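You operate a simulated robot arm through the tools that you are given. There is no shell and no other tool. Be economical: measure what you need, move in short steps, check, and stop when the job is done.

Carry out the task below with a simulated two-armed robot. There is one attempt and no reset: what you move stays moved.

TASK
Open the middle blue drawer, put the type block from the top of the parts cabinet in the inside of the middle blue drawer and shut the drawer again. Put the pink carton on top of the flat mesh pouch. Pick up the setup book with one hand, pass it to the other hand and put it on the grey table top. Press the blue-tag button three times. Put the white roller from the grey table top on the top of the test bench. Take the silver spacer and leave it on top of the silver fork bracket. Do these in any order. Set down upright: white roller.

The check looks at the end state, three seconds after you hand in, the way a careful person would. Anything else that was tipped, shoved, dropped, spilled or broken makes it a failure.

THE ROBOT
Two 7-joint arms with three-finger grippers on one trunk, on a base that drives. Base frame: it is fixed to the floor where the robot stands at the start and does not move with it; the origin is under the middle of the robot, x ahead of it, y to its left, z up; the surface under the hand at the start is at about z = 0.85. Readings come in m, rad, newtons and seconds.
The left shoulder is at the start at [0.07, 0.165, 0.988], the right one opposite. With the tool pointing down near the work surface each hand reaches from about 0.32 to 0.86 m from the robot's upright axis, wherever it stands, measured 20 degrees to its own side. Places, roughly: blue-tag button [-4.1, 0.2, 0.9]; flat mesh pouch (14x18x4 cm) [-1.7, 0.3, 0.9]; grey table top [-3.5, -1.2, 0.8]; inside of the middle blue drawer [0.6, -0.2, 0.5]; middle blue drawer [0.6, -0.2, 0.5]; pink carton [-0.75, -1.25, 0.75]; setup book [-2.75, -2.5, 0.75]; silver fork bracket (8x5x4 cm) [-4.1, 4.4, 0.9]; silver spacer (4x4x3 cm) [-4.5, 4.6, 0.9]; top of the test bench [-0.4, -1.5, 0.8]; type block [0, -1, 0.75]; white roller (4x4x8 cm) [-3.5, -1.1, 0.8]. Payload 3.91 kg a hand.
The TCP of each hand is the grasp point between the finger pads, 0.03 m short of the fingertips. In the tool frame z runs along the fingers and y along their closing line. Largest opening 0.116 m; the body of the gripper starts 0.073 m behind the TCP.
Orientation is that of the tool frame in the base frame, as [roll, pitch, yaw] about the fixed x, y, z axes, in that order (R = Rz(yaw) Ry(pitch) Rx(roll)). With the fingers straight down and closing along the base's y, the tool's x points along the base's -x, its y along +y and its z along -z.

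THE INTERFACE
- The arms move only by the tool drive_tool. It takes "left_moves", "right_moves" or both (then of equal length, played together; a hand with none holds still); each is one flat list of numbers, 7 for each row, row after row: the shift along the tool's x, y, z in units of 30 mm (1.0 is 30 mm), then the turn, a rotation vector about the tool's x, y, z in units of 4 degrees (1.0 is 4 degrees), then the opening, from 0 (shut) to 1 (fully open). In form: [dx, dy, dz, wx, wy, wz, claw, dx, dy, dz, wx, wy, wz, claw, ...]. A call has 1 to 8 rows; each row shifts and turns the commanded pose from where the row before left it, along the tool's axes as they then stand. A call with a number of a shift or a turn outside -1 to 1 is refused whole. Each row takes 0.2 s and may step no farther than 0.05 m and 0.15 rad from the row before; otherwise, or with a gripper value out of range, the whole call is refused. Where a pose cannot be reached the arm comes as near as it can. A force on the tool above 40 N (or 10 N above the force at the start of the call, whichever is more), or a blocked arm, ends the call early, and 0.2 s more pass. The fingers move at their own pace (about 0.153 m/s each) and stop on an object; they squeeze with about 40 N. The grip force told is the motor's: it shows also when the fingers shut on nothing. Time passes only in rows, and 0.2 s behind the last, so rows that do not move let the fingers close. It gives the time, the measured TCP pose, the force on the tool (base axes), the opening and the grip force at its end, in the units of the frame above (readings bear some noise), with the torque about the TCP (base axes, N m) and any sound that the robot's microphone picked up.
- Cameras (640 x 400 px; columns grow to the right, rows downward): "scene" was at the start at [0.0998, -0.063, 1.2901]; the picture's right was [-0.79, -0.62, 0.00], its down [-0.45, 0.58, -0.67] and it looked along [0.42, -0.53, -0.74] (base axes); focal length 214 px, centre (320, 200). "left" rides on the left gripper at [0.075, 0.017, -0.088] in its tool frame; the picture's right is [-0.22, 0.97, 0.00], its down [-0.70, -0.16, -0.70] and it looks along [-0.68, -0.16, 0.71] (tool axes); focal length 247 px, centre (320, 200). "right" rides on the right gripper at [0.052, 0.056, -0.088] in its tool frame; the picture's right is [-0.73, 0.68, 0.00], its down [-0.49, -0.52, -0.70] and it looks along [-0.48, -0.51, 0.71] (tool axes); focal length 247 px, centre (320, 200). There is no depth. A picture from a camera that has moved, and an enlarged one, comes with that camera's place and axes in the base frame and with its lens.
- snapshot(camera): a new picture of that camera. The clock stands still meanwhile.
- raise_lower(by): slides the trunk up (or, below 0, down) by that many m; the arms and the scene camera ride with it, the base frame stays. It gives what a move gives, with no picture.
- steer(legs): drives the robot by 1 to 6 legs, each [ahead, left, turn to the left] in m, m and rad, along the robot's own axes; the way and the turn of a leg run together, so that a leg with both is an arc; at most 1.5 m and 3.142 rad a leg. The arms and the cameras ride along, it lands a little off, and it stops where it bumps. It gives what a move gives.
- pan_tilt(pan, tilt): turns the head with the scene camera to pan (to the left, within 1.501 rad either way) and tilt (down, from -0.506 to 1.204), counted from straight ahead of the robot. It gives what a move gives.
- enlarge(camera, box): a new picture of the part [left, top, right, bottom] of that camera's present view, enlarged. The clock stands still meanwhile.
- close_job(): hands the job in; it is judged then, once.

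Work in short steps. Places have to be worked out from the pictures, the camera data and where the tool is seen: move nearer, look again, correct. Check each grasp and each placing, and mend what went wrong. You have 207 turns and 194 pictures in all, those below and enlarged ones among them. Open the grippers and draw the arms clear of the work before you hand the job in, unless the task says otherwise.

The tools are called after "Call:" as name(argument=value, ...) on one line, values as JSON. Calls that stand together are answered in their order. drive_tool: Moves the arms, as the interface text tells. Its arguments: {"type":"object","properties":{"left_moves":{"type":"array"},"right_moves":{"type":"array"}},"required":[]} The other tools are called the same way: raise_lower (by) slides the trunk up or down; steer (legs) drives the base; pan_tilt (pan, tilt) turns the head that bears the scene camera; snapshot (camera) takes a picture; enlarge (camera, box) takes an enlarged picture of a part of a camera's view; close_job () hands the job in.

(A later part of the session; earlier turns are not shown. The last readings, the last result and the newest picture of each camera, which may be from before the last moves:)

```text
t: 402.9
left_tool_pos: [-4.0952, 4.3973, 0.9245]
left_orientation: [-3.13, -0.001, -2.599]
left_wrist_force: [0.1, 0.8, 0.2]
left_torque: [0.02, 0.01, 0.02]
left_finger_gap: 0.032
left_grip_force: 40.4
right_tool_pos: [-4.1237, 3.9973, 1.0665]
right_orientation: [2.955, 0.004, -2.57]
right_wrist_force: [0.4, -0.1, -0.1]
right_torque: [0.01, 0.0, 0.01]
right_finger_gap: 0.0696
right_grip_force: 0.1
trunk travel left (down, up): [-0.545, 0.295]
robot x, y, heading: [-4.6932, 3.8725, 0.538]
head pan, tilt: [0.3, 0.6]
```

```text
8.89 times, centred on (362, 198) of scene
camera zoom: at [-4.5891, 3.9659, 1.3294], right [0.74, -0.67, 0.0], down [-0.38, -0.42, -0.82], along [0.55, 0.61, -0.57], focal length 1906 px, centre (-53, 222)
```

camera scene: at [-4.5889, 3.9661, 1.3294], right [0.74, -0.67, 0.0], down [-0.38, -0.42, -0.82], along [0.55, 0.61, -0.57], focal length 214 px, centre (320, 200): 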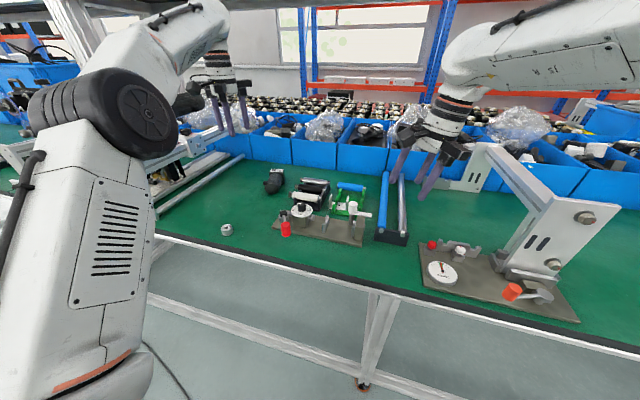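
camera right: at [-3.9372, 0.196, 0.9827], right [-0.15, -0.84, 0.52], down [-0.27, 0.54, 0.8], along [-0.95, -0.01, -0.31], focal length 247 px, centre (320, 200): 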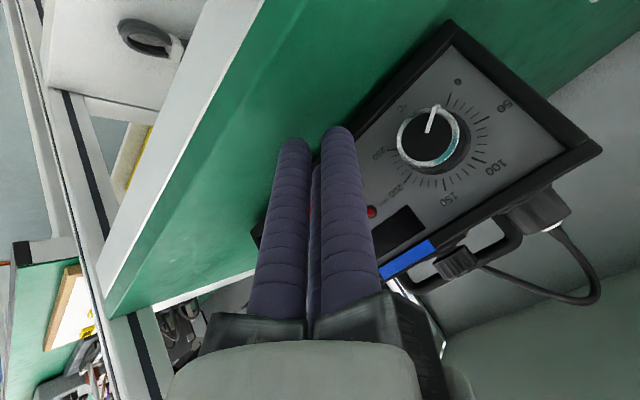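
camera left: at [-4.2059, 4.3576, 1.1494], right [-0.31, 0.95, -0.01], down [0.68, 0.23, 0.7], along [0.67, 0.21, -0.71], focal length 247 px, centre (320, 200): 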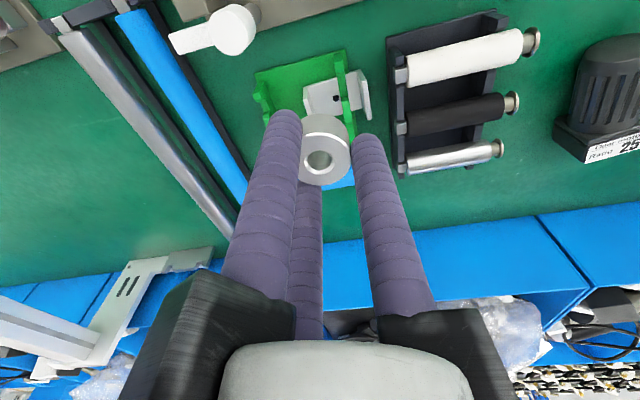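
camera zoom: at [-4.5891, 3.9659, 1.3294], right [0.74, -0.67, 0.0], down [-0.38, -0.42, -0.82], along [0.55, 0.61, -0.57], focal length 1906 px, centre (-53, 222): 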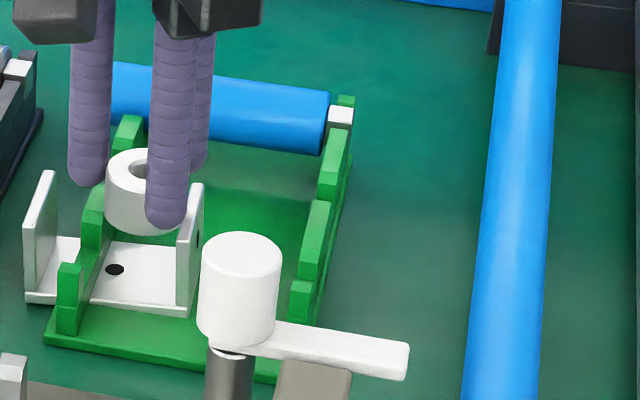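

Spacer sits centred inside the pocket, ~2 cm above the base. Release now with a modest opening.

Call:
drive_tool(left_moves=[0, 0, 0, 0, 0, 0, 0.5, 0, 0, 0, 0, 0, 0, 0.5, 0, 0, 0, 0, 0, 0, 0.5, 0, 0, -0.5, 0, 0, 0, 0.5, 0, 0, -1, 0, 0, 0, 0.5, 0, 0, -1, 0, 0, 0, 0.5, 0, 0, -1, 0, 0, 0, 0.5])

Call:
enlarge(camera="scene", box=[338, 175, 386, 220])

Call:
enlarge(camera="left", box=[240, 30, 400, 190])

```text
t: 404.5
left_tool_pos: [-4.0963, 4.398, 1.03]
left_orientation: [-3.133, -0.001, -2.602]
left_wrist_force: [-0.3, 0.2, 0.1]
left_torque: [0.0, -0.04, -0.01]
left_finger_gap: 0.0583
left_grip_force: 0.1
right_tool_pos: [-4.1228, 3.998, 1.0669]
right_orientation: [2.954, 0.004, -2.57]
right_wrist_force: [-0.2, 0.0, 0.0]
right_torque: [-0.04, 0.01, -0.02]
right_finger_gap: 0.0696
right_grip_force: 0.0
trunk travel left (down, up): [-0.545, 0.295]
robot x, y, heading: [-4.6924, 3.8731, 0.538]
head pan, tilt: [0.3, 0.6]
```

```text
8.89 times, centred on (362, 198) of scene
camera zoom: at [-4.5891, 3.9657, 1.3294], right [0.74, -0.67, 0.0], down [-0.38, -0.42, -0.82], along [0.55, 0.61, -0.57], focal length 1906 px, centre (-53, 222)
```

zoom: 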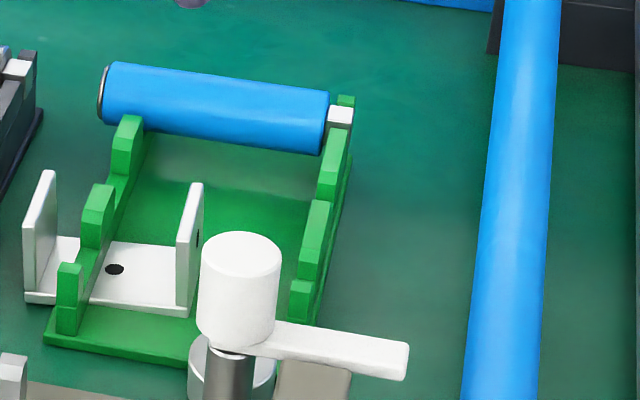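

```text
2.50 times, centred on (320, 110) of left
camera zoom: at [-4.169, 4.3758, 1.1188], right [-0.31, 0.95, -0.01], down [0.68, 0.23, 0.7], along [0.67, 0.21, -0.71], focal length 617 px, centre (320, 425)
```

zoom: 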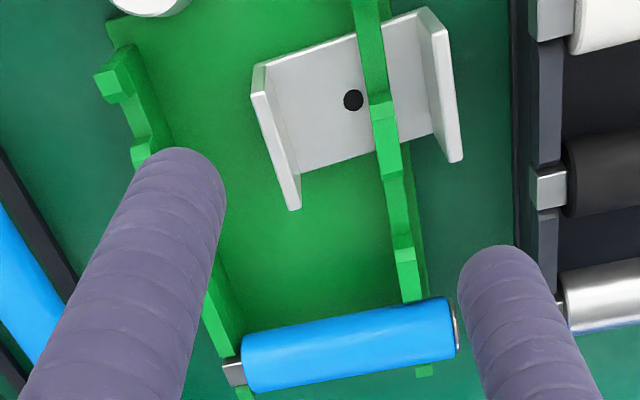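

The spacer bounced out; find it. It seems to be near the white-capped post in front of the cradle.

Call:
enlarge(camera="scene", box=[310, 170, 410, 245])

Call:
snapshot(camera="left")

```text
5.33 times, centred on (360, 208) of scene
camera zoom: at [-4.5891, 3.9657, 1.3294], right [0.74, -0.67, 0.0], down [-0.38, -0.42, -0.82], along [0.55, 0.61, -0.57], focal length 1144 px, centre (107, 160)
```

zoom: 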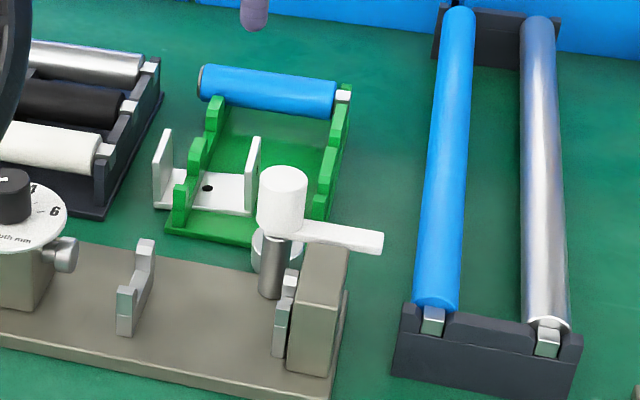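

```text
17 pictures are left
camera left: at [-4.169, 4.3758, 1.1188], right [-0.31, 0.95, -0.01], down [0.68, 0.23, 0.7], along [0.67, 0.21, -0.71], focal length 247 px, centre (320, 200)
```

left: 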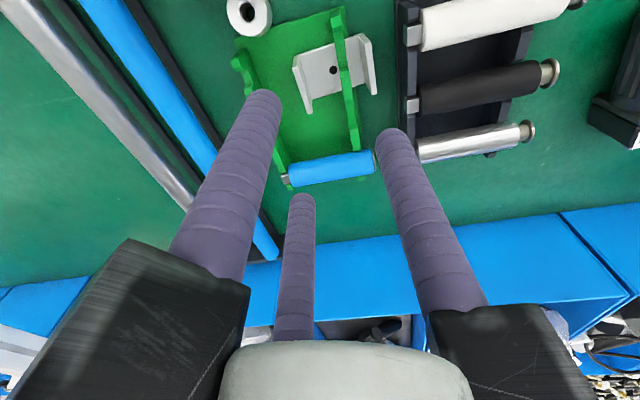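

The spacer clung to a finger on quick opening and fell beside the cradle at ≈(-4.118,4.326), lying flat. Re-pick: move above it and rotate the jaws −30° so no finger faces the white cap.

Call:
drive_tool(left_moves=[0.46, -0.43, 0, 0, 0, 0, 0.5, 0.46, -0.43, 0, 0, 0, 0, 0.5, 0.46, -0.43, 0, 0, 0, 0, 0.5, 0.46, -0.43, 0, 0, 0, 0, 0.5, 0, 0, 0, 0, 0, -1, 0.5, 0, 0, 0, 0, 0, -1, 0.5, 0, 0, 0, 0, 0, -1, 0.5, 0, 0, 0, 0, 0, -1, 0.5])

Call:
drive_tool(left_moves=[0, 0, 0, 0, 0, -1, 0.5, 0, 0, 0, 0, 0, -1, 0.5, 0, 0, 0, 0, 0, -1, 0.5, 0, 0, 0, 0, 0, -0.5, 0.5])

Call:
snapshot(camera="left")

```text
t: 406.3
left_tool_pos: [-4.1165, 4.3258, 1.0307]
left_orientation: [-3.132, -0.002, -2.319]
left_wrist_force: [0.1, 0.1, 0.6]
left_torque: [0.02, -0.01, -0.02]
left_finger_gap: 0.0579
left_grip_force: 0.1
right_tool_pos: [-4.1237, 3.9975, 1.0673]
right_orientation: [2.955, 0.004, -2.57]
right_wrist_force: [0.3, 0.2, -0.1]
right_torque: [0.0, 0.01, 0.03]
right_finger_gap: 0.0699
right_grip_force: 0.1
trunk travel left (down, up): [-0.545, 0.295]
robot x, y, heading: [-4.6954, 3.8757, 0.532]
head pan, tilt: [0.3, 0.6]
```

```text
t: 407.3
left_tool_pos: [-4.1161, 4.3261, 1.0315]
left_orientation: [-3.131, -0.003, -2.076]
left_wrist_force: [0.0, -0.1, -0.4]
left_torque: [0.0, -0.03, 0.0]
left_finger_gap: 0.0578
left_grip_force: 0.2
right_tool_pos: [-4.1243, 3.9965, 1.0682]
right_orientation: [2.953, 0.004, -2.567]
right_wrist_force: [-0.3, 0.3, -0.3]
right_torque: [0.0, 0.02, 0.0]
right_finger_gap: 0.0695
right_grip_force: 0.1
trunk travel left (down, up): [-0.545, 0.295]
robot x, y, heading: [-4.6939, 3.8749, 0.537]
head pan, tilt: [0.3, 0.6]
```

```text
16 pictures are left
camera left: at [-4.1678, 4.2697, 1.1198], right [-0.74, 0.67, -0.01], down [0.47, 0.54, 0.7], along [0.47, 0.52, -0.72], focal length 247 px, centre (320, 200)
```

left: 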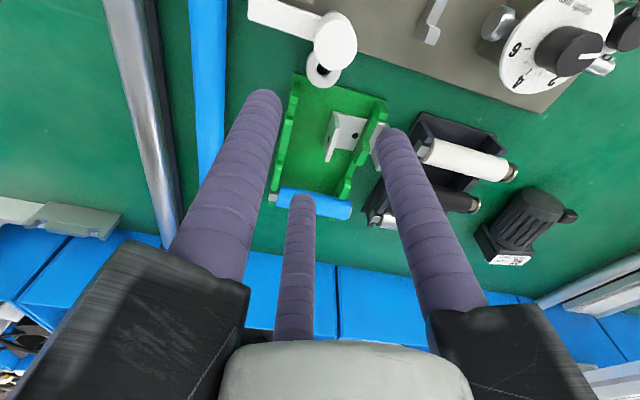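

Spacer is centred under the hand. Descend to TCP 0.882 and close slowly.

Call:
drive_tool(left_moves=[0, 0.06, 1, 0, 0, 0, 0.5, 0, 0, 1, 0, 0, 0, 0.5, 0, 0, 1, 0, 0, 0, 0.5, 0, 0, 1, 0, 0, 0, 0.5, 0, 0, 0.5, 0, 0, 0, 0.5, 0, 0, 0.48, 0, 0, 0, 0.5])

Call:
drive_tool(left_moves=[0, 0, 0, 0, 0, 0, 0.35, 0, 0, 0, 0, 0, 0, 0, 0, 0, 0, 0, 0, 0, 0, 0, 0, 0, 0, 0, 0, 0])

Call:
snapshot(camera="left")

```text
t: 408.7
left_tool_pos: [-4.1162, 4.3249, 0.881]
left_orientation: [-3.132, -0.003, -2.077]
left_wrist_force: [0.3, 1.4, 1.9]
left_torque: [0.02, 0.06, -0.05]
left_finger_gap: 0.058
left_grip_force: 0.1
right_tool_pos: [-4.1246, 3.9981, 1.0672]
right_orientation: [2.954, 0.005, -2.57]
right_wrist_force: [-1.0, 0.3, -0.5]
right_torque: [0.0, -0.04, -0.02]
right_finger_gap: 0.0696
right_grip_force: 0.1
trunk travel left (down, up): [-0.545, 0.295]
robot x, y, heading: [-4.6938, 3.878, 0.538]
head pan, tilt: [0.3, 0.6]
```

```text
t: 409.7
left_tool_pos: [-4.1166, 4.3237, 0.8805]
left_orientation: [-3.133, -0.002, -2.077]
left_wrist_force: [-0.3, 0.0, 0.4]
left_torque: [-0.04, 0.01, -0.04]
left_finger_gap: 0.0329
left_grip_force: 39.8
right_tool_pos: [-4.1236, 3.9984, 1.0667]
right_orientation: [2.955, 0.004, -2.57]
right_wrist_force: [-0.5, 0.4, -0.5]
right_torque: [0.01, -0.03, -0.01]
right_finger_gap: 0.0695
right_grip_force: 0.0
trunk travel left (down, up): [-0.545, 0.295]
robot x, y, heading: [-4.6955, 3.8782, 0.542]
head pan, tilt: [0.3, 0.6]
```

```text
15 pictures are left
camera left: at [-4.1684, 4.2692, 0.9701], right [-0.74, 0.67, -0.01], down [0.47, 0.54, 0.7], along [0.47, 0.51, -0.72], focal length 247 px, centre (320, 200)
```

left: 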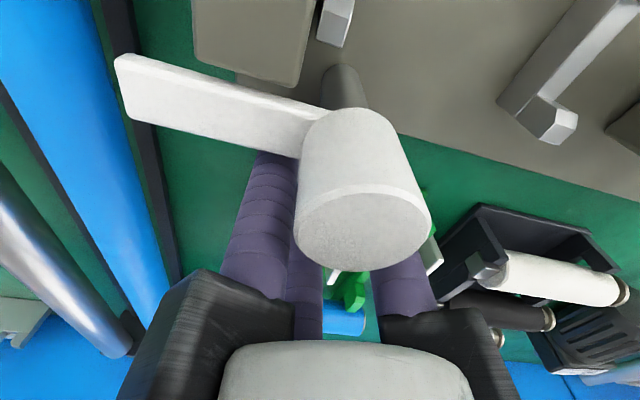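

Gripped (gap 0.033). Lift straight up to ~1.0 and inspect.

Call:
drive_tool(left_moves=[0, 0, -0.5, 0, 0, 0, 0, 0, 0, -0.7, 0, 0, 0, 0, 0, 0, -1, 0, 0, 0, 0, 0, 0, -1, 0, 0, 0, 0, 0, 0, -1, 0, 0, 0, 0])

Call:
enlarge(camera="left", box=[240, 30, 400, 190])

```text
t: 410.9
left_tool_pos: [-4.1172, 4.3253, 1.0082]
left_orientation: [-3.133, -0.004, -2.077]
left_wrist_force: [0.1, 0.3, -0.3]
left_torque: [-0.02, -0.01, -0.01]
left_finger_gap: 0.0328
left_grip_force: 40.0
right_tool_pos: [-4.1235, 3.9973, 1.0671]
right_orientation: [2.954, 0.003, -2.568]
right_wrist_force: [0.4, 0.3, 0.4]
right_torque: [0.0, -0.03, -0.01]
right_finger_gap: 0.0695
right_grip_force: 0.0
trunk travel left (down, up): [-0.545, 0.295]
robot x, y, heading: [-4.6936, 3.8712, 0.538]
head pan, tilt: [0.3, 0.6]
```

```text
2.50 times, centred on (320, 110) of left
camera zoom: at [-4.1697, 4.2693, 1.0971], right [-0.74, 0.67, -0.01], down [0.47, 0.54, 0.7], along [0.47, 0.51, -0.72], focal length 617 px, centre (320, 425)
```

zoom: 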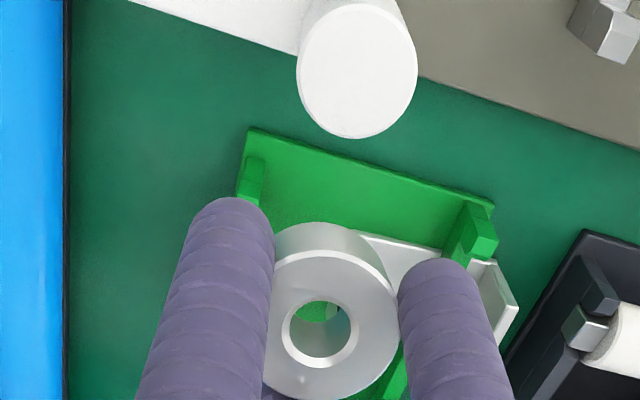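

Spacer is held flat (overlap ~11 mm). Rotate jaws back and return over the pocket.

Call:
drive_tool(left_moves=[0, 0, -0.3, 0, 0, 0.94, 0, 0, 0, 0, 0, 0, 0.94, 0, 0, 0, 0, 0, 0, 0.94, 0, 0, 0, 0, 0, 0, 0.94, 0, 0, 0, 0, 0, 0, 0.94, 0, 0, 0, 0, 0, 0, 0.94, 0, 0, 0, 0, 0, 0, 0.94, 0, 0, 0, 0, 0, 0, 0.94, 0])

Call:
drive_tool(left_moves=[-0.47, 0.42, 0, 0, 0, 0, 0, -0.47, 0.42, 0, 0, 0, 0, 0, -0.47, 0.42, 0, 0, 0, 0, 0, -0.46, 0.42, 0, 0, 0, 0, 0, 0, 0, 0.8, 0, 0, 0, 0, 0, 0, 0.8, 0, 0, 0, 0, 0, 0, 0.7, 0, 0, 0, 0])

Call:
enlarge(camera="left", box=[240, 30, 400, 190])

```text
t: 412.7
left_tool_pos: [-4.1184, 4.3257, 1.0146]
left_orientation: [-3.132, 0.001, -2.603]
left_wrist_force: [-0.9, 0.2, -0.2]
left_torque: [0.01, 0.0, -0.03]
left_finger_gap: 0.0327
left_grip_force: 40.2
right_tool_pos: [-4.1235, 3.9972, 1.0671]
right_orientation: [2.954, 0.004, -2.569]
right_wrist_force: [0.1, -1.2, -0.3]
right_torque: [0.0, -0.01, 0.0]
right_finger_gap: 0.0694
right_grip_force: 0.1
trunk travel left (down, up): [-0.545, 0.295]
robot x, y, heading: [-4.6902, 3.8747, 0.541]
head pan, tilt: [0.3, 0.6]
```

```text
t: 414.3
left_tool_pos: [-4.0951, 4.3981, 0.9457]
left_orientation: [-3.13, 0.0, -2.601]
left_wrist_force: [0.3, 0.1, 0.3]
left_torque: [0.01, 0.01, -0.02]
left_finger_gap: 0.0325
left_grip_force: 40.0
right_tool_pos: [-4.1234, 3.999, 1.0663]
right_orientation: [2.955, 0.004, -2.569]
right_wrist_force: [0.1, -0.3, 0.2]
right_torque: [0.02, -0.04, 0.04]
right_finger_gap: 0.0695
right_grip_force: 0.0
trunk travel left (down, up): [-0.545, 0.295]
robot x, y, heading: [-4.6928, 3.8741, 0.539]
head pan, tilt: [0.3, 0.6]
```

```text
2.50 times, centred on (320, 110) of left
camera zoom: at [-4.1684, 4.3758, 1.0347], right [-0.31, 0.95, -0.01], down [0.68, 0.23, 0.7], along [0.67, 0.21, -0.71], focal length 617 px, centre (320, 425)
```

zoom: 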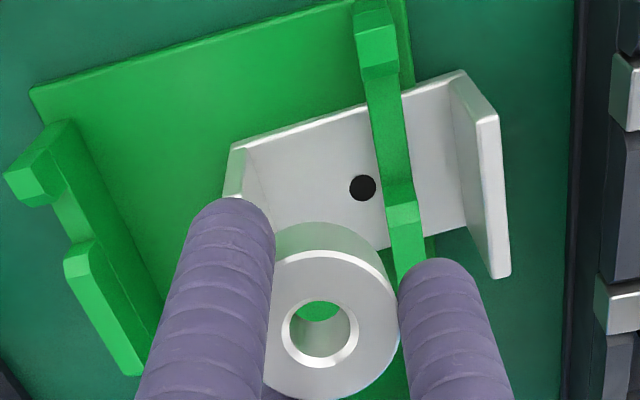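

Row-aligned with the hole; shift 2 mm right and descend in small steps toward the plates' top.

Call:
drive_tool(left_moves=[0, -0.08, 0.3, 0, 0, 0, 0, 0, 0, 0.3, 0, 0, 0, 0, 0, 0, 0.15, 0, 0, 0, 0])

Call:
drive_tool(left_moves=[0, 0, 0.1, 0, 0, 0, 0])

Call:
drive_tool(left_moves=[0, 0, 0.1, 0, 0, 0, 0])

```text
t: 415.1
left_tool_pos: [-4.0926, 4.3966, 0.925]
left_orientation: [-3.133, 0.0, -2.601]
left_wrist_force: [0.7, 0.0, -0.4]
left_torque: [0.02, -0.01, -0.01]
left_finger_gap: 0.0326
left_grip_force: 39.9
right_tool_pos: [-4.1239, 3.9987, 1.0665]
right_orientation: [2.954, 0.004, -2.569]
right_wrist_force: [0.3, 0.1, 0.3]
right_torque: [-0.02, -0.03, 0.02]
right_finger_gap: 0.0697
right_grip_force: 0.0
trunk travel left (down, up): [-0.545, 0.295]
robot x, y, heading: [-4.6893, 3.8777, 0.539]
head pan, tilt: [0.3, 0.6]
```

```text
t: 415.5
left_tool_pos: [-4.0934, 4.3963, 0.9224]
left_orientation: [-3.13, 0.003, -2.602]
left_wrist_force: [1.4, 1.2, 6.1]
left_torque: [-0.09, 0.0, -0.01]
left_finger_gap: 0.0326
left_grip_force: 39.8
right_tool_pos: [-4.124, 3.9975, 1.0672]
right_orientation: [2.955, 0.006, -2.569]
right_wrist_force: [0.1, -0.2, 0.3]
right_torque: [0.04, 0.04, 0.0]
right_finger_gap: 0.0695
right_grip_force: 0.0
trunk travel left (down, up): [-0.545, 0.295]
robot x, y, heading: [-4.6919, 3.8781, 0.541]
head pan, tilt: [0.3, 0.6]
```

```text
t: 415.9
left_tool_pos: [-4.0944, 4.3965, 0.922]
left_orientation: [-3.134, 0.007, -2.602]
left_wrist_force: [1.2, 4.1, 18.2]
left_torque: [-0.17, -0.04, 0.02]
left_finger_gap: 0.0324
left_grip_force: 40.1
right_tool_pos: [-4.1245, 3.9974, 1.0675]
right_orientation: [2.955, 0.007, -2.566]
right_wrist_force: [0.2, -0.2, 0.3]
right_torque: [0.02, 0.04, -0.02]
right_finger_gap: 0.0697
right_grip_force: 0.1
trunk travel left (down, up): [-0.545, 0.295]
robot x, y, heading: [-4.6912, 3.874, 0.539]
head pan, tilt: [0.3, 0.6]
```

Fingertips touch the plate tops (≈0.892); spacer hangs ~17 mm over the base inside the pocket. Raise 1.5 mm and open very slowly so it drops straight.

Call:
drive_tool(left_moves=[0, 0, -0.15, 0, 0, 0, 0.27, 0, 0, 0, 0, 0, 0, 0.285, 0, 0, 0, 0, 0, 0, 0.29, 0, 0, 0, 0, 0, 0, 0.295, 0, 0, 0, 0, 0, 0, 0.3, 0, 0, 0, 0, 0, 0, 0.305, 0, 0, 0, 0, 0, 0, 0.31, 0, 0, 0, 0, 0, 0, 0.32])

Call:
enlarge(camera="left", box=[240, 30, 400, 190])

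```text
t: 417.7
left_tool_pos: [-4.0938, 4.395, 0.9229]
left_orientation: [-3.133, 0.0, -2.603]
left_wrist_force: [-0.3, 0.4, -0.6]
left_torque: [0.02, -0.03, 0.01]
left_finger_gap: 0.0368
left_grip_force: 0.0
right_tool_pos: [-4.1243, 3.9983, 1.0672]
right_orientation: [2.954, 0.005, -2.569]
right_wrist_force: [0.3, -0.7, 0.3]
right_torque: [0.02, 0.02, -0.01]
right_finger_gap: 0.0695
right_grip_force: 0.0
trunk travel left (down, up): [-0.545, 0.295]
robot x, y, heading: [-4.6943, 3.8753, 0.541]
head pan, tilt: [0.3, 0.6]
```

```text
2.50 times, centred on (320, 110) of left
camera zoom: at [-4.1669, 4.3733, 1.0113], right [-0.31, 0.95, -0.01], down [0.68, 0.23, 0.7], along [0.67, 0.21, -0.71], focal length 617 px, centre (320, 425)
```

zoom: 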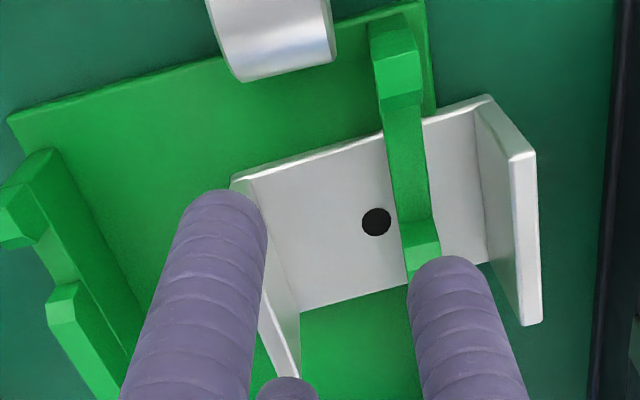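

The spacer sat on a plate edge (the bracket is lower than I judged: plates ≈0.872, base ≈0.836) and fell toward the robot. Take a full left view to locate it.

Call:
drive_tool(left_moves=[0.5, -0.3, -1, 0, 0, 0, 0.5, 0.7, -0.5, -1, 0, 0, 0, 0.5, 0.7, -0.5, -1, 0, 0, 0, 0.5, 0.7, -0.5, -0.6, 0, 0, 0, 0.5])

Call:
enlarge(camera="left", box=[200, 0, 440, 150])

```text
t: 418.7
left_tool_pos: [-4.1336, 4.3083, 1.0325]
left_orientation: [-3.133, 0.001, -2.603]
left_wrist_force: [0.3, 0.2, -0.5]
left_torque: [0.05, -0.06, -0.02]
left_finger_gap: 0.058
left_grip_force: 0.0
right_tool_pos: [-4.1233, 3.9968, 1.0666]
right_orientation: [2.953, 0.005, -2.569]
right_wrist_force: [-0.8, -0.8, 0.3]
right_torque: [0.0, 0.03, 0.04]
right_finger_gap: 0.0696
right_grip_force: 0.1
trunk travel left (down, up): [-0.545, 0.295]
robot x, y, heading: [-4.6936, 3.8757, 0.545]
head pan, tilt: [0.3, 0.6]
```

```text
2.67 times, centred on (320, 75) of left
camera zoom: at [-4.2078, 4.2861, 1.1216], right [-0.31, 0.95, -0.01], down [0.68, 0.23, 0.7], along [0.67, 0.21, -0.71], focal length 659 px, centre (320, 533)
```

zoom: 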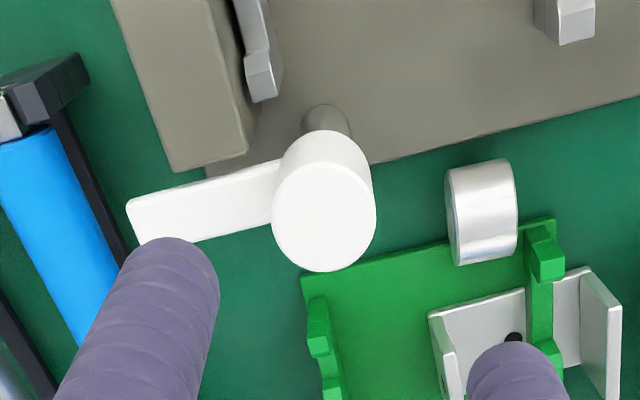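

Spacer lies on its side at ≈(-4.140,4.372). Plan: grip it like a small block, yaw 90° so its axis points forward, and lower it into the pocket where plate and wall will cradle it. Move above it with jaws rotated −30°.

Call:
drive_tool(left_moves=[-0.47, 0.97, 0, 0, 0, -0.95, 0.5, -0.46, 0.97, 0, 0, 0, -0.95, 0.5, 0, 0, 0, 0, 0, -0.95, 0.5, 0, 0, 0.5, 0, 0, -0.95, 0.5, 0, 0, 0.5, 0, 0, -0.95, 0.5, 0, 0, 0.5, 0, 0, -0.95, 0.5, 0, 0, 0.5, 0, 0, -0.95, 0.5, 0, 0, 0, 0, 0, -0.85, 0.5])

Call:
enlarge(camera="left", box=[200, 20, 440, 180])

```text
t: 420.5
left_tool_pos: [-4.1415, 4.3741, 0.9705]
left_orientation: [-3.133, -0.004, -2.079]
left_wrist_force: [0.2, -0.5, 0.1]
left_torque: [-0.01, 0.0, 0.01]
left_finger_gap: 0.0578
left_grip_force: 0.0
right_tool_pos: [-4.1235, 3.997, 1.0673]
right_orientation: [2.955, 0.004, -2.567]
right_wrist_force: [0.0, 0.1, 0.3]
right_torque: [0.01, 0.04, -0.01]
right_finger_gap: 0.0696
right_grip_force: 0.0
trunk travel left (down, up): [-0.545, 0.295]
robot x, y, heading: [-4.6933, 3.8736, 0.538]
head pan, tilt: [0.3, 0.6]
```

```text
2.50 times, centred on (320, 100) of left
camera zoom: at [-4.1932, 4.318, 1.0598], right [-0.74, 0.67, -0.01], down [0.47, 0.54, 0.7], along [0.47, 0.51, -0.72], focal length 617 px, centre (320, 450)
```

zoom: 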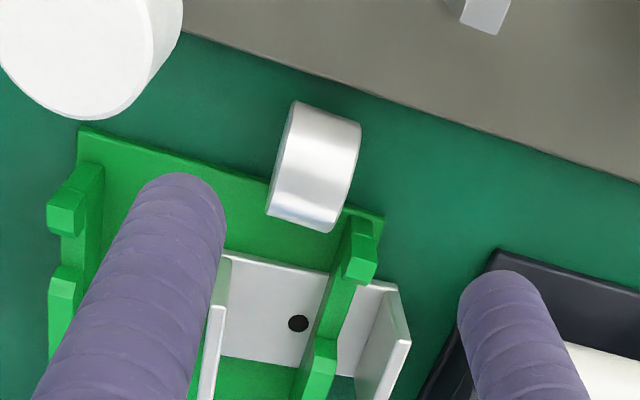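

Spacer is under the TCP. Descend to TCP 0.874 and close.

Call:
drive_tool(left_moves=[0, 0.05, 1, 0, 0, 0, 0.5, 0, 0, 1, 0, 0, 0, 0.5, 0, 0, 0.7, 0, 0, 0, 0.5, 0, 0, 0.5, 0, 0, 0, 0.5])

Call:
drive_tool(left_moves=[0, 0, 0, 0, 0, 0, 0.38, 0, 0, 0, 0, 0, 0, 0.3, 0, 0, 0, 0, 0, 0, 0, 0, 0, 0, 0, 0, 0, 0, 0, 0, 0, 0, 0, 0, 0])

Call:
enlarge(camera="left", box=[240, 60, 400, 220])

```text
t: 421.5
left_tool_pos: [-4.1422, 4.3746, 0.8799]
left_orientation: [-3.129, 0.002, -2.077]
left_wrist_force: [1.2, 2.5, 14.2]
left_torque: [0.08, -0.36, 0.16]
left_finger_gap: 0.0575
left_grip_force: 0.1
right_tool_pos: [-4.1256, 3.9971, 1.0671]
right_orientation: [2.955, 0.007, -2.568]
right_wrist_force: [-0.3, 0.4, -1.4]
right_torque: [0.04, -0.03, -0.02]
right_finger_gap: 0.0694
right_grip_force: 0.1
trunk travel left (down, up): [-0.545, 0.295]
robot x, y, heading: [-4.6927, 3.8733, 0.533]
head pan, tilt: [0.3, 0.6]
```

```text
t: 422.7
left_tool_pos: [-4.1426, 4.3736, 0.8756]
left_orientation: [-3.135, -0.003, -2.08]
left_wrist_force: [2.7, 2.4, 10.1]
left_torque: [0.19, -0.22, -0.05]
left_finger_gap: 0.0263
left_grip_force: 39.6
right_tool_pos: [-4.1242, 3.9975, 1.0677]
right_orientation: [2.954, 0.006, -2.57]
right_wrist_force: [-1.0, -0.3, 0.2]
right_torque: [-0.01, 0.01, -0.01]
right_finger_gap: 0.0698
right_grip_force: 0.0
trunk travel left (down, up): [-0.545, 0.295]
robot x, y, heading: [-4.6916, 3.8721, 0.537]
head pan, tilt: [0.3, 0.6]
```

```text
2.50 times, centred on (320, 140) of left
camera zoom: at [-4.1944, 4.3179, 0.9647], right [-0.74, 0.67, -0.01], down [0.47, 0.54, 0.7], along [0.47, 0.51, -0.71], focal length 617 px, centre (320, 350)
```

zoom: 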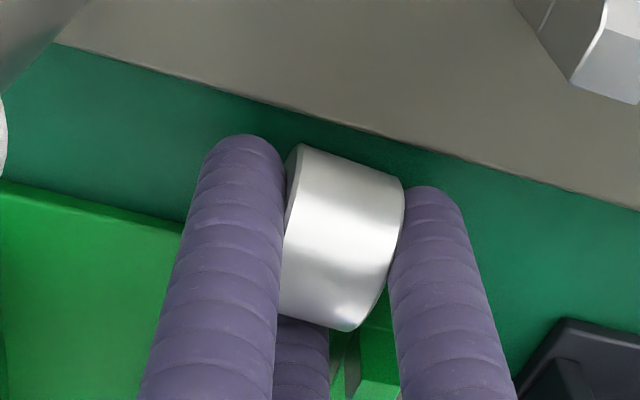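

Gripped firmly on its ends. Lift to ~0.97 and yaw 90° (axis to point forward).

Call:
drive_tool(left_moves=[0, 0, -0.5, 0, 0, 0, 0, 0, 0, -1, 0, 0, 0, 0, 0, 0, -1, 0, 0, 0, 0, 0, 0, -1, 0, 0, -1, 0, 0, 0, 0, 0, 0, -1, 0, 0, 0, 0, 0, 0, -1, 0, 0, 0, 0, 0, 0, -1, 0, 0, 0, 0, 0, 0, -1, 0])

Call:
drive_tool(left_moves=[0, 0, 0, 0, 0, -1, 0, 0, 0, 0, 0, 0, -1, 0, 0, 0, 0, 0, 0, -1, 0, 0, 0, 0, 0, 0, -1, 0, 0, 0, 0, 0, 0, -1, 0, 0, 0, 0, 0, 0, -1, 0, 0, 0, 0, 0, 0, -1, 0, 0, 0, 0, 0, 0, -1, 0])

Call:
drive_tool(left_moves=[0, 0, 0, 0, 0, -1, 0, 0, 0, 0, 0, 0, -1, 0, 0, 0, 0, 0, 0, -1, 0, 0, 0, 0, 0, 0, -1, 0, 0, 0, 0, 0, 0, -1, 0, 0, 0, 0, 0, 0, -1, 0, 0, 0, 0, 0, 0, -1, 0, 0, 0, 0, 0, 0, -1, 0])

```text
t: 424.5
left_tool_pos: [-4.1423, 4.3751, 0.9798]
left_orientation: [-3.135, -0.007, -1.729]
left_wrist_force: [-1.2, 0.4, 0.0]
left_torque: [0.0, 0.02, 0.01]
left_finger_gap: 0.0264
left_grip_force: 40.5
right_tool_pos: [-4.1246, 3.9982, 1.0657]
right_orientation: [2.955, 0.003, -2.569]
right_wrist_force: [0.3, 0.5, 0.3]
right_torque: [0.02, 0.01, 0.01]
right_finger_gap: 0.0695
right_grip_force: 0.1
trunk travel left (down, up): [-0.545, 0.295]
robot x, y, heading: [-4.6907, 3.874, 0.534]
head pan, tilt: [0.3, 0.6]
```

```text
t: 426.3
left_tool_pos: [-4.1427, 4.374, 0.979]
left_orientation: [-3.139, -0.01, -1.171]
left_wrist_force: [-0.2, -0.2, -0.7]
left_torque: [0.02, 0.01, 0.0]
left_finger_gap: 0.0263
left_grip_force: 39.7
right_tool_pos: [-4.1231, 3.9981, 1.066]
right_orientation: [2.955, 0.005, -2.57]
right_wrist_force: [-0.1, -0.6, 0.1]
right_torque: [-0.01, 0.0, 0.0]
right_finger_gap: 0.0695
right_grip_force: 0.1
trunk travel left (down, up): [-0.545, 0.295]
robot x, y, heading: [-4.6899, 3.8761, 0.542]
head pan, tilt: [0.3, 0.6]
```

```text
t: 428.1
left_tool_pos: [-4.1419, 4.3748, 0.9801]
left_orientation: [3.139, -0.008, -0.613]
left_wrist_force: [0.4, -0.6, 0.3]
left_torque: [-0.02, -0.03, 0.03]
left_finger_gap: 0.0262
left_grip_force: 39.8
right_tool_pos: [-4.1237, 3.9979, 1.0676]
right_orientation: [2.954, 0.004, -2.569]
right_wrist_force: [0.0, 0.7, 0.1]
right_torque: [0.0, 0.0, 0.01]
right_finger_gap: 0.0696
right_grip_force: 0.1
trunk travel left (down, up): [-0.545, 0.295]
robot x, y, heading: [-4.6892, 3.8718, 0.537]
head pan, tilt: [0.3, 0.6]
```

Rotated 84°; rotate ~22° more to match the bracket's axis, then move over the pocket and look.

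Call:
drive_tool(left_moves=[0, 0, 0, 0, 0, -1, 0, 0, 0, 0, 0, 0, -1, 0, 0, 0, 0, 0, 0, -1, 0, 0, 0, 0, 0, 0, -1, 0, 0, 0, 0, 0, 0, -1, 0, 0, 0, 0, 0, 0, -0.5, 0, 0.8, -0.79, 0, 0, 0, 0, 0, 0.81, -0.79, 0, 0, 0, 0, 0])

Call:
enlarge(camera="scene", box=[330, 165, 394, 225])

Call:
snapshot(camera="left")

```text
t: 429.9
left_tool_pos: [-4.0933, 4.4034, 0.978]
left_orientation: [3.134, -0.005, -0.228]
left_wrist_force: [-0.3, -0.2, 0.2]
left_torque: [0.01, 0.03, 0.01]
left_finger_gap: 0.0262
left_grip_force: 39.9
left hand out of reach, approached as far as the arm can: row 8
right_tool_pos: [-4.1227, 3.9971, 1.0666]
right_orientation: [2.953, 0.004, -2.569]
right_wrist_force: [0.3, -0.3, 0.4]
right_torque: [0.01, 0.04, 0.02]
right_finger_gap: 0.0695
right_grip_force: 0.0
trunk travel left (down, up): [-0.545, 0.295]
robot x, y, heading: [-4.6926, 3.8746, 0.539]
head pan, tilt: [0.3, 0.6]
```

```text
6.67 times, centred on (362, 195) of scene
camera zoom: at [-4.5881, 3.9656, 1.3294], right [0.74, -0.67, 0.0], down [-0.38, -0.42, -0.82], along [0.55, 0.61, -0.57], focal length 1430 px, centre (40, 233)
```

zoom: 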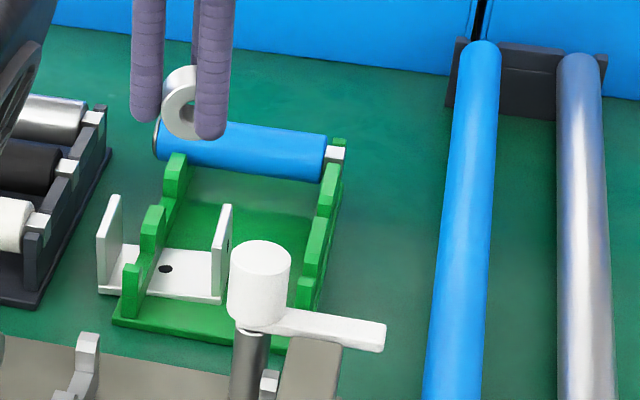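

```text
7 pictures are left
camera left: at [-4.0254, 4.3716, 1.0681], right [-0.44, -0.9, 0.01], down [-0.64, 0.32, 0.69], along [-0.63, 0.3, -0.72], focal length 247 px, centre (320, 200)
```

left: 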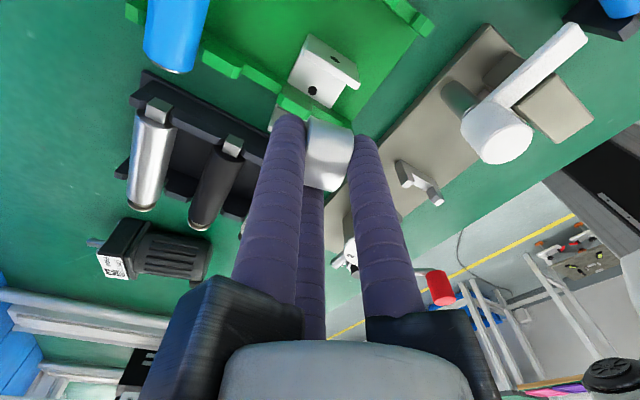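

Ring axis now points along the pocket. Nudge 7 mm left and lower to TCP 0.925.

Call:
drive_tool(left_moves=[0.05, -0.24, 0.6, 0, 0, 0, 0, 0, 0, 0.6, 0, 0, 0, 0, 0, 0, 0.55, 0, 0, 0, 0])

Call:
enlarge(camera="left", box=[240, 20, 400, 180])

```text
t: 430.7
left_tool_pos: [-4.0895, 4.4094, 0.9254]
left_orientation: [3.134, -0.006, -0.229]
left_wrist_force: [0.4, -0.1, 0.0]
left_torque: [-0.01, 0.01, -0.01]
left_finger_gap: 0.026
left_grip_force: 39.9
right_tool_pos: [-4.1235, 3.9986, 1.0662]
right_orientation: [2.954, 0.004, -2.57]
right_wrist_force: [0.1, 1.0, -1.5]
right_torque: [-0.03, 0.0, -0.04]
right_finger_gap: 0.0699
right_grip_force: 0.0
trunk travel left (down, up): [-0.545, 0.295]
robot x, y, heading: [-4.6923, 3.8784, 0.54]
head pan, tilt: [0.3, 0.6]
```

```text
2.50 times, centred on (320, 100) of left
camera zoom: at [-4.0218, 4.3773, 1.0152], right [-0.44, -0.9, 0.01], down [-0.65, 0.32, 0.69], along [-0.62, 0.3, -0.72], focal length 617 px, centre (320, 450)
```

zoom: 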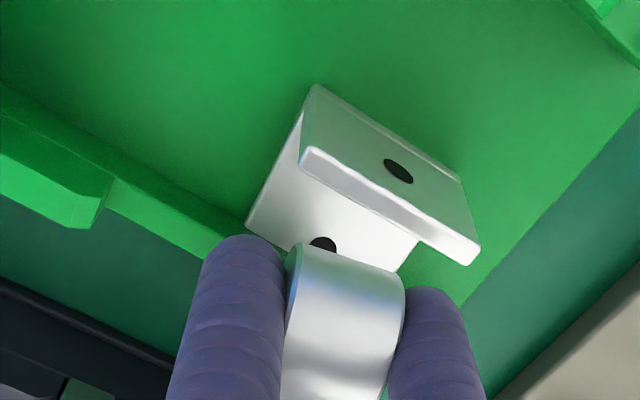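

Spacer is ~13 mm right of the hole, nearly centred; shift 3 mm right and lower to TCP 0.907 checking force.

Call:
drive_tool(left_moves=[0.06, 0.06, 0.3, 0, 0, 0, 0, 0, 0, 0.3, 0, 0, 0, 0])

Call:
drive_tool(left_moves=[0, 0, 0.13, 0, 0, 0, 0])

```text
t: 431.3
left_tool_pos: [-4.0914, 4.4081, 0.9094]
left_orientation: [3.136, -0.008, -0.23]
left_wrist_force: [-0.2, 2.7, 4.2]
left_torque: [-0.02, -0.01, -0.01]
left_finger_gap: 0.0262
left_grip_force: 40.1
right_tool_pos: [-4.1245, 3.9973, 1.0668]
right_orientation: [2.955, 0.004, -2.569]
right_wrist_force: [0.6, 0.3, 0.6]
right_torque: [-0.05, 0.02, -0.01]
right_finger_gap: 0.0696
right_grip_force: 0.0
trunk travel left (down, up): [-0.545, 0.295]
robot x, y, heading: [-4.697, 3.8765, 0.544]
head pan, tilt: [0.3, 0.6]
```

```text
t: 431.7
left_tool_pos: [-4.0908, 4.4088, 0.9091]
left_orientation: [3.14, -0.01, -0.228]
left_wrist_force: [-2.7, 5.7, 16.1]
left_torque: [-0.05, 0.0, -0.18]
left_finger_gap: 0.0261
left_grip_force: 39.4
right_tool_pos: [-4.1252, 3.9983, 1.0682]
right_orientation: [2.955, 0.005, -2.567]
right_wrist_force: [0.6, -0.5, 0.4]
right_torque: [-0.03, 0.0, -0.04]
right_finger_gap: 0.0696
right_grip_force: 0.1
trunk travel left (down, up): [-0.545, 0.295]
robot x, y, heading: [-4.6927, 3.874, 0.543]
head pan, tilt: [0.3, 0.6]
```

Contact at 0.909 with a leftward reaction. Test: raise 3 mm, shift 5 mm left, descend again to see whether contact height changes.

Call:
drive_tool(left_moves=[0, 0, -0.2, 0, 0, 0, 0, -0.116, -0.12, 0, 0, 0, 0, 0, 0, 0, 0.15, 0, 0, 0, 0])

Call:
drive_tool(left_moves=[0, 0, 0.13, 0, 0, 0, 0])

```text
t: 432.5
left_tool_pos: [-4.0896, 4.4089, 0.9086]
left_orientation: [3.136, -0.011, -0.23]
left_wrist_force: [2.0, -7.0, 10.9]
left_torque: [-0.13, -0.14, -0.13]
left_finger_gap: 0.0263
left_grip_force: 39.3
right_tool_pos: [-4.1236, 3.9966, 1.0673]
right_orientation: [2.953, 0.004, -2.57]
right_wrist_force: [-0.4, -0.1, 0.3]
right_torque: [0.0, 0.0, 0.01]
right_finger_gap: 0.0695
right_grip_force: 0.0
trunk travel left (down, up): [-0.545, 0.295]
robot x, y, heading: [-4.692, 3.8769, 0.539]
head pan, tilt: [0.3, 0.6]
```

```text
t: 432.9
left_tool_pos: [-4.0908, 4.4084, 0.9089]
left_orientation: [3.141, -0.014, -0.231]
left_wrist_force: [7.4, -8.5, 24.1]
left_torque: [-0.13, -0.37, -0.23]
left_finger_gap: 0.026
left_grip_force: 39.9
right_tool_pos: [-4.1256, 3.9944, 1.0672]
right_orientation: [2.952, 0.007, -2.568]
right_wrist_force: [-0.4, 0.2, 0.3]
right_torque: [0.01, -0.01, -0.02]
right_finger_gap: 0.0697
right_grip_force: 0.0
trunk travel left (down, up): [-0.545, 0.295]
robot x, y, heading: [-4.6929, 3.8731, 0.538]
head pan, tilt: [0.3, 0.6]
```

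The part is laterally captured in the groove (reaction reverses), so it is seated between plate and wall. Neutralise and open very slowly.

Call:
drive_tool(left_moves=[0.06, 0.06, -0.1, 0, 0, 0, 0, 0, 0, 0, 0, 0, 0, 0.225, 0, 0, 0, 0, 0, 0, 0.235, 0, 0, 0, 0, 0, 0, 0.245, 0, 0, 0, 0, 0, 0, 0.255, 0, 0, 0, 0, 0, 0, 0.27, 0, 0, 0, 0, 0, 0, 0.29, 0, 0, 0, 0, 0, 0, 0.31])

Call:
enlarge(camera="left", box=[240, 20, 400, 180])

```text
t: 434.7
left_tool_pos: [-4.0921, 4.4119, 0.9054]
left_orientation: [3.136, -0.007, -0.228]
left_wrist_force: [-2.3, 6.7, -1.5]
left_torque: [0.23, 0.03, -0.05]
left_finger_gap: 0.0326
left_grip_force: 0.1
right_tool_pos: [-4.1246, 3.9992, 1.0666]
right_orientation: [2.954, 0.005, -2.57]
right_wrist_force: [-0.4, 0.4, 0.2]
right_torque: [0.0, -0.01, 0.02]
right_finger_gap: 0.0695
right_grip_force: 0.0
trunk travel left (down, up): [-0.545, 0.295]
robot x, y, heading: [-4.6906, 3.8746, 0.541]
head pan, tilt: [0.3, 0.6]
```

```text
2.50 times, centred on (320, 100) of left
camera zoom: at [-4.0225, 4.3793, 0.9949], right [-0.44, -0.9, 0.0], down [-0.65, 0.32, 0.69], along [-0.63, 0.3, -0.72], focal length 617 px, centre (320, 450)
```

zoom: 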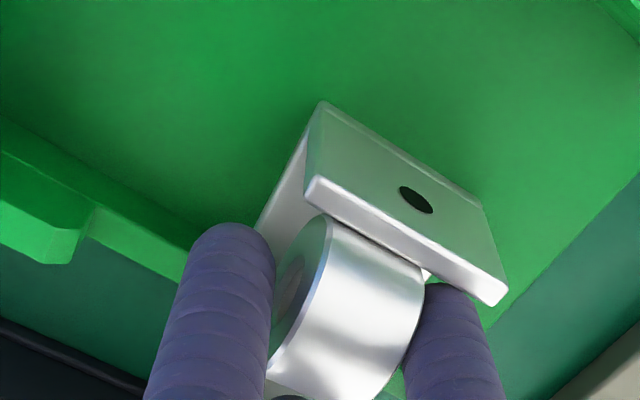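

The spacer dropped into the bracket. Open a bit more gradually, then lift slowly.

Call:
drive_tool(left_moves=[0, 0, -0.05, 0, 0, 0, 0.33, 0, 0, -0.05, 0, 0, 0, 0.35, 0, 0, 0, 0, 0, 0, 0.37, 0, 0, 0, 0, 0, 0, 0.37, 0, 0, -0.2, 0, 0, 0, 0.37, 0, 0, -0.4, 0, 0, 0, 0.37, 0, 0, -0.8, 0, 0, 0, 0.37, 0, 0, -1, 0, 0, 0, 0.37])

Call:
enlarge(camera="left", box=[240, 20, 400, 180])

```text
t: 436.5
left_tool_pos: [-4.0903, 4.4092, 0.9821]
left_orientation: [3.137, -0.006, -0.23]
left_wrist_force: [-0.6, 0.8, 1.2]
left_torque: [-0.18, -0.07, 0.02]
left_finger_gap: 0.043
left_grip_force: 0.1
right_tool_pos: [-4.1223, 3.9957, 1.0658]
right_orientation: [2.952, 0.003, -2.569]
right_wrist_force: [1.0, 0.2, -1.3]
right_torque: [0.06, 0.07, 0.02]
right_finger_gap: 0.0697
right_grip_force: 0.0
trunk travel left (down, up): [-0.545, 0.295]
robot x, y, heading: [-4.6925, 3.8767, 0.54]
head pan, tilt: [0.3, 0.6]
```

```text
2.50 times, centred on (320, 100) of left
camera zoom: at [-4.0218, 4.3757, 1.0705], right [-0.44, -0.9, 0.0], down [-0.64, 0.32, 0.7], along [-0.63, 0.31, -0.72], focal length 617 px, centre (320, 450)
```

zoom: 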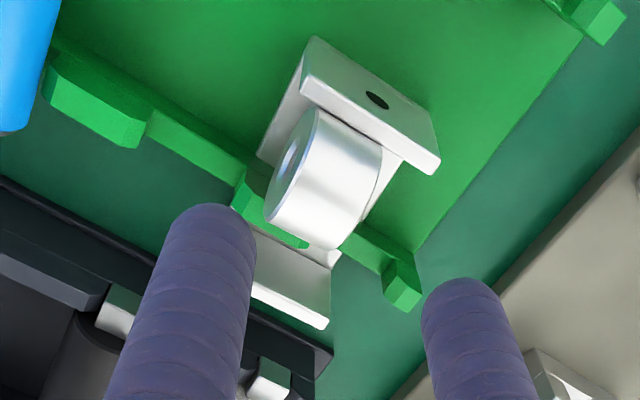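

The spacer rests inside the bracket, cradled and stable. Raise the left hand clear, then take one overview from the scene camera.

Call:
drive_tool(left_moves=[0, 0, -1, 0, 0, 0, 0.37, 0, 0, -1, 0, 0, 0, 0.37, 0, 0, -1, 0, 0, 0, 0.5, 0, 0, -1, 0, 0, 0, 0.5, -0.7, 0.7, 0, 0, 0, 0, 0.5, -0.7, 0.7, 0, 0, 0, 0, 0.5, -0.7, 0.7, 0, 0, 0, 0, 0.5, -0.7, 0.7, 0, 0, 0, 0, 0.5])

Call:
enlarge(camera="scene", box=[320, 160, 400, 220])

```text
t: 438.2
left_tool_pos: [-4.1955, 4.3743, 0.8814]
left_orientation: [3.001, 0.11, -0.198]
left_wrist_force: [-0.1, -6.1, 6.9]
left_torque: [-0.01, 0.19, 0.18]
left_finger_gap: 0.0565
left_grip_force: 0.1
left hand out of reach, approached as far as the arm can: row 1, 2, 3, 4
right_tool_pos: [-4.1235, 3.998, 1.0668]
right_orientation: [2.955, 0.004, -2.571]
right_wrist_force: [0.9, -0.3, 0.8]
right_torque: [-0.01, -0.01, -0.01]
right_finger_gap: 0.0692
right_grip_force: 0.0
trunk travel left (down, up): [-0.545, 0.295]
robot x, y, heading: [-4.6951, 3.8758, 0.544]
head pan, tilt: [0.3, 0.6]
stopped in row 8 (left hand): the force on the tool passed its limit at 333 N (the readings are from after the stop); the commanded pose is now the measured one
```

```text
6.67 times, centred on (360, 190) of scene
camera zoom: at [-4.5893, 3.9653, 1.3294], right [0.74, -0.67, 0.0], down [-0.38, -0.42, -0.83], along [0.55, 0.61, -0.56], focal length 1430 px, centre (53, 267)
```

zoom: 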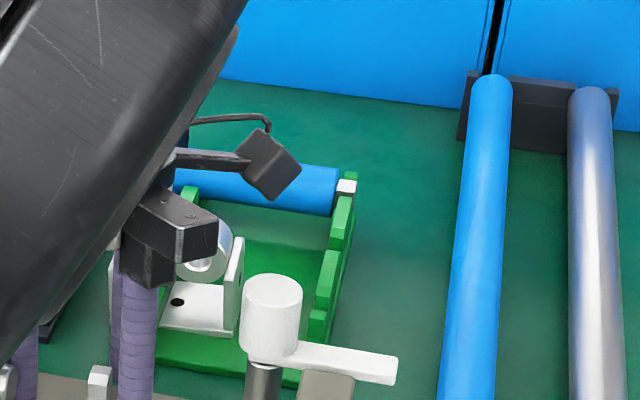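

The left arm swung down unexpectedly and touched the fixture. Lift it gently in small steps and watch the readings.

Call:
drive_tool(left_moves=[0, 0, -0.3, 0, 0, 0, 0.5, 0, 0, -0.3, 0, 0, 0, 0.5])

```text
t: 438.8
left_tool_pos: [-4.1947, 4.3743, 0.8981]
left_orientation: [3.006, 0.114, -0.201]
left_wrist_force: [-0.2, 0.0, -0.4]
left_torque: [0.01, 0.0, 0.0]
left_finger_gap: 0.058
left_grip_force: 0.2
right_tool_pos: [-4.124, 3.9964, 1.0672]
right_orientation: [2.954, 0.004, -2.568]
right_wrist_force: [-0.2, -0.3, -0.2]
right_torque: [0.04, -0.01, 0.02]
right_finger_gap: 0.0697
right_grip_force: 0.0
trunk travel left (down, up): [-0.545, 0.295]
robot x, y, heading: [-4.6918, 3.8722, 0.542]
head pan, tilt: [0.3, 0.6]
```

Free of contact. Raise the whole trunk to lift both hands straight up, then inspect.

Call:
raise_lower(by=0.25)

Call:
steer(legs=[[-0.35, 0, 0]])

Call:
pan_tilt(pan=0.15, tilt=0.7)

Call:
snapshot(camera="scene")

```text
t: 441.4
left_tool_pos: [-4.1932, 4.3758, 1.147]
left_orientation: [3.004, 0.111, -0.198]
left_wrist_force: [0.2, 0.6, 0.1]
left_torque: [0.0, -0.01, 0.0]
left_finger_gap: 0.0579
left_grip_force: 0.1
right_tool_pos: [-4.124, 3.9985, 1.3172]
right_orientation: [2.955, 0.004, -2.569]
right_wrist_force: [0.0, -0.1, 0.1]
right_torque: [-0.01, -0.01, -0.02]
right_finger_gap: 0.0695
right_grip_force: 0.2
trunk travel left (down, up): [-0.795, 0.045]
robot x, y, heading: [-4.695, 3.8752, 0.537]
head pan, tilt: [0.3, 0.6]
```

```text
t: 443.7
left_tool_pos: [-4.495, 4.1952, 1.1461]
left_orientation: [3.006, 0.113, -0.202]
left_wrist_force: [-0.1, -0.2, -0.3]
left_torque: [-0.04, 0.02, 0.0]
left_finger_gap: 0.0579
left_grip_force: 0.0
right_tool_pos: [-4.4248, 3.8178, 1.3167]
right_orientation: [2.956, 0.001, -2.572]
right_wrist_force: [0.4, -0.3, -0.5]
right_torque: [-0.02, 0.06, 0.03]
right_finger_gap: 0.0695
right_grip_force: 0.1
trunk travel left (down, up): [-0.795, 0.045]
robot x, y, heading: [-4.9927, 3.6951, 0.536]
head pan, tilt: [0.3, 0.6]
```

```text
t: 444.4
left_tool_pos: [-4.4956, 4.1948, 1.147]
left_orientation: [3.005, 0.111, -0.201]
left_wrist_force: [-0.1, 0.2, 0.3]
left_torque: [0.0, 0.0, -0.01]
left_finger_gap: 0.0582
left_grip_force: 0.1
right_tool_pos: [-4.4268, 3.8167, 1.3166]
right_orientation: [2.953, 0.004, -2.571]
right_wrist_force: [-0.4, 0.1, -0.4]
right_torque: [0.03, 0.05, 0.0]
right_finger_gap: 0.0696
right_grip_force: 0.0
trunk travel left (down, up): [-0.795, 0.045]
robot x, y, heading: [-4.9937, 3.6939, 0.538]
head pan, tilt: [0.15, 0.7]
```

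```text
2 pictures are left
camera scene: at [-4.8848, 3.7736, 1.5709], right [0.64, -0.77, 0.0], down [-0.5, -0.41, -0.77], along [0.59, 0.49, -0.64], focal length 214 px, centre (320, 200)
```

scene: 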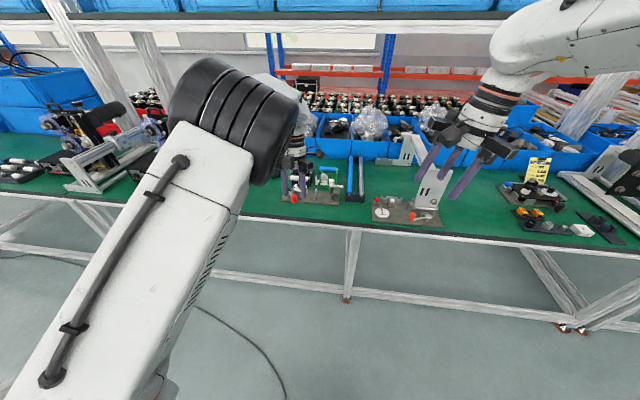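

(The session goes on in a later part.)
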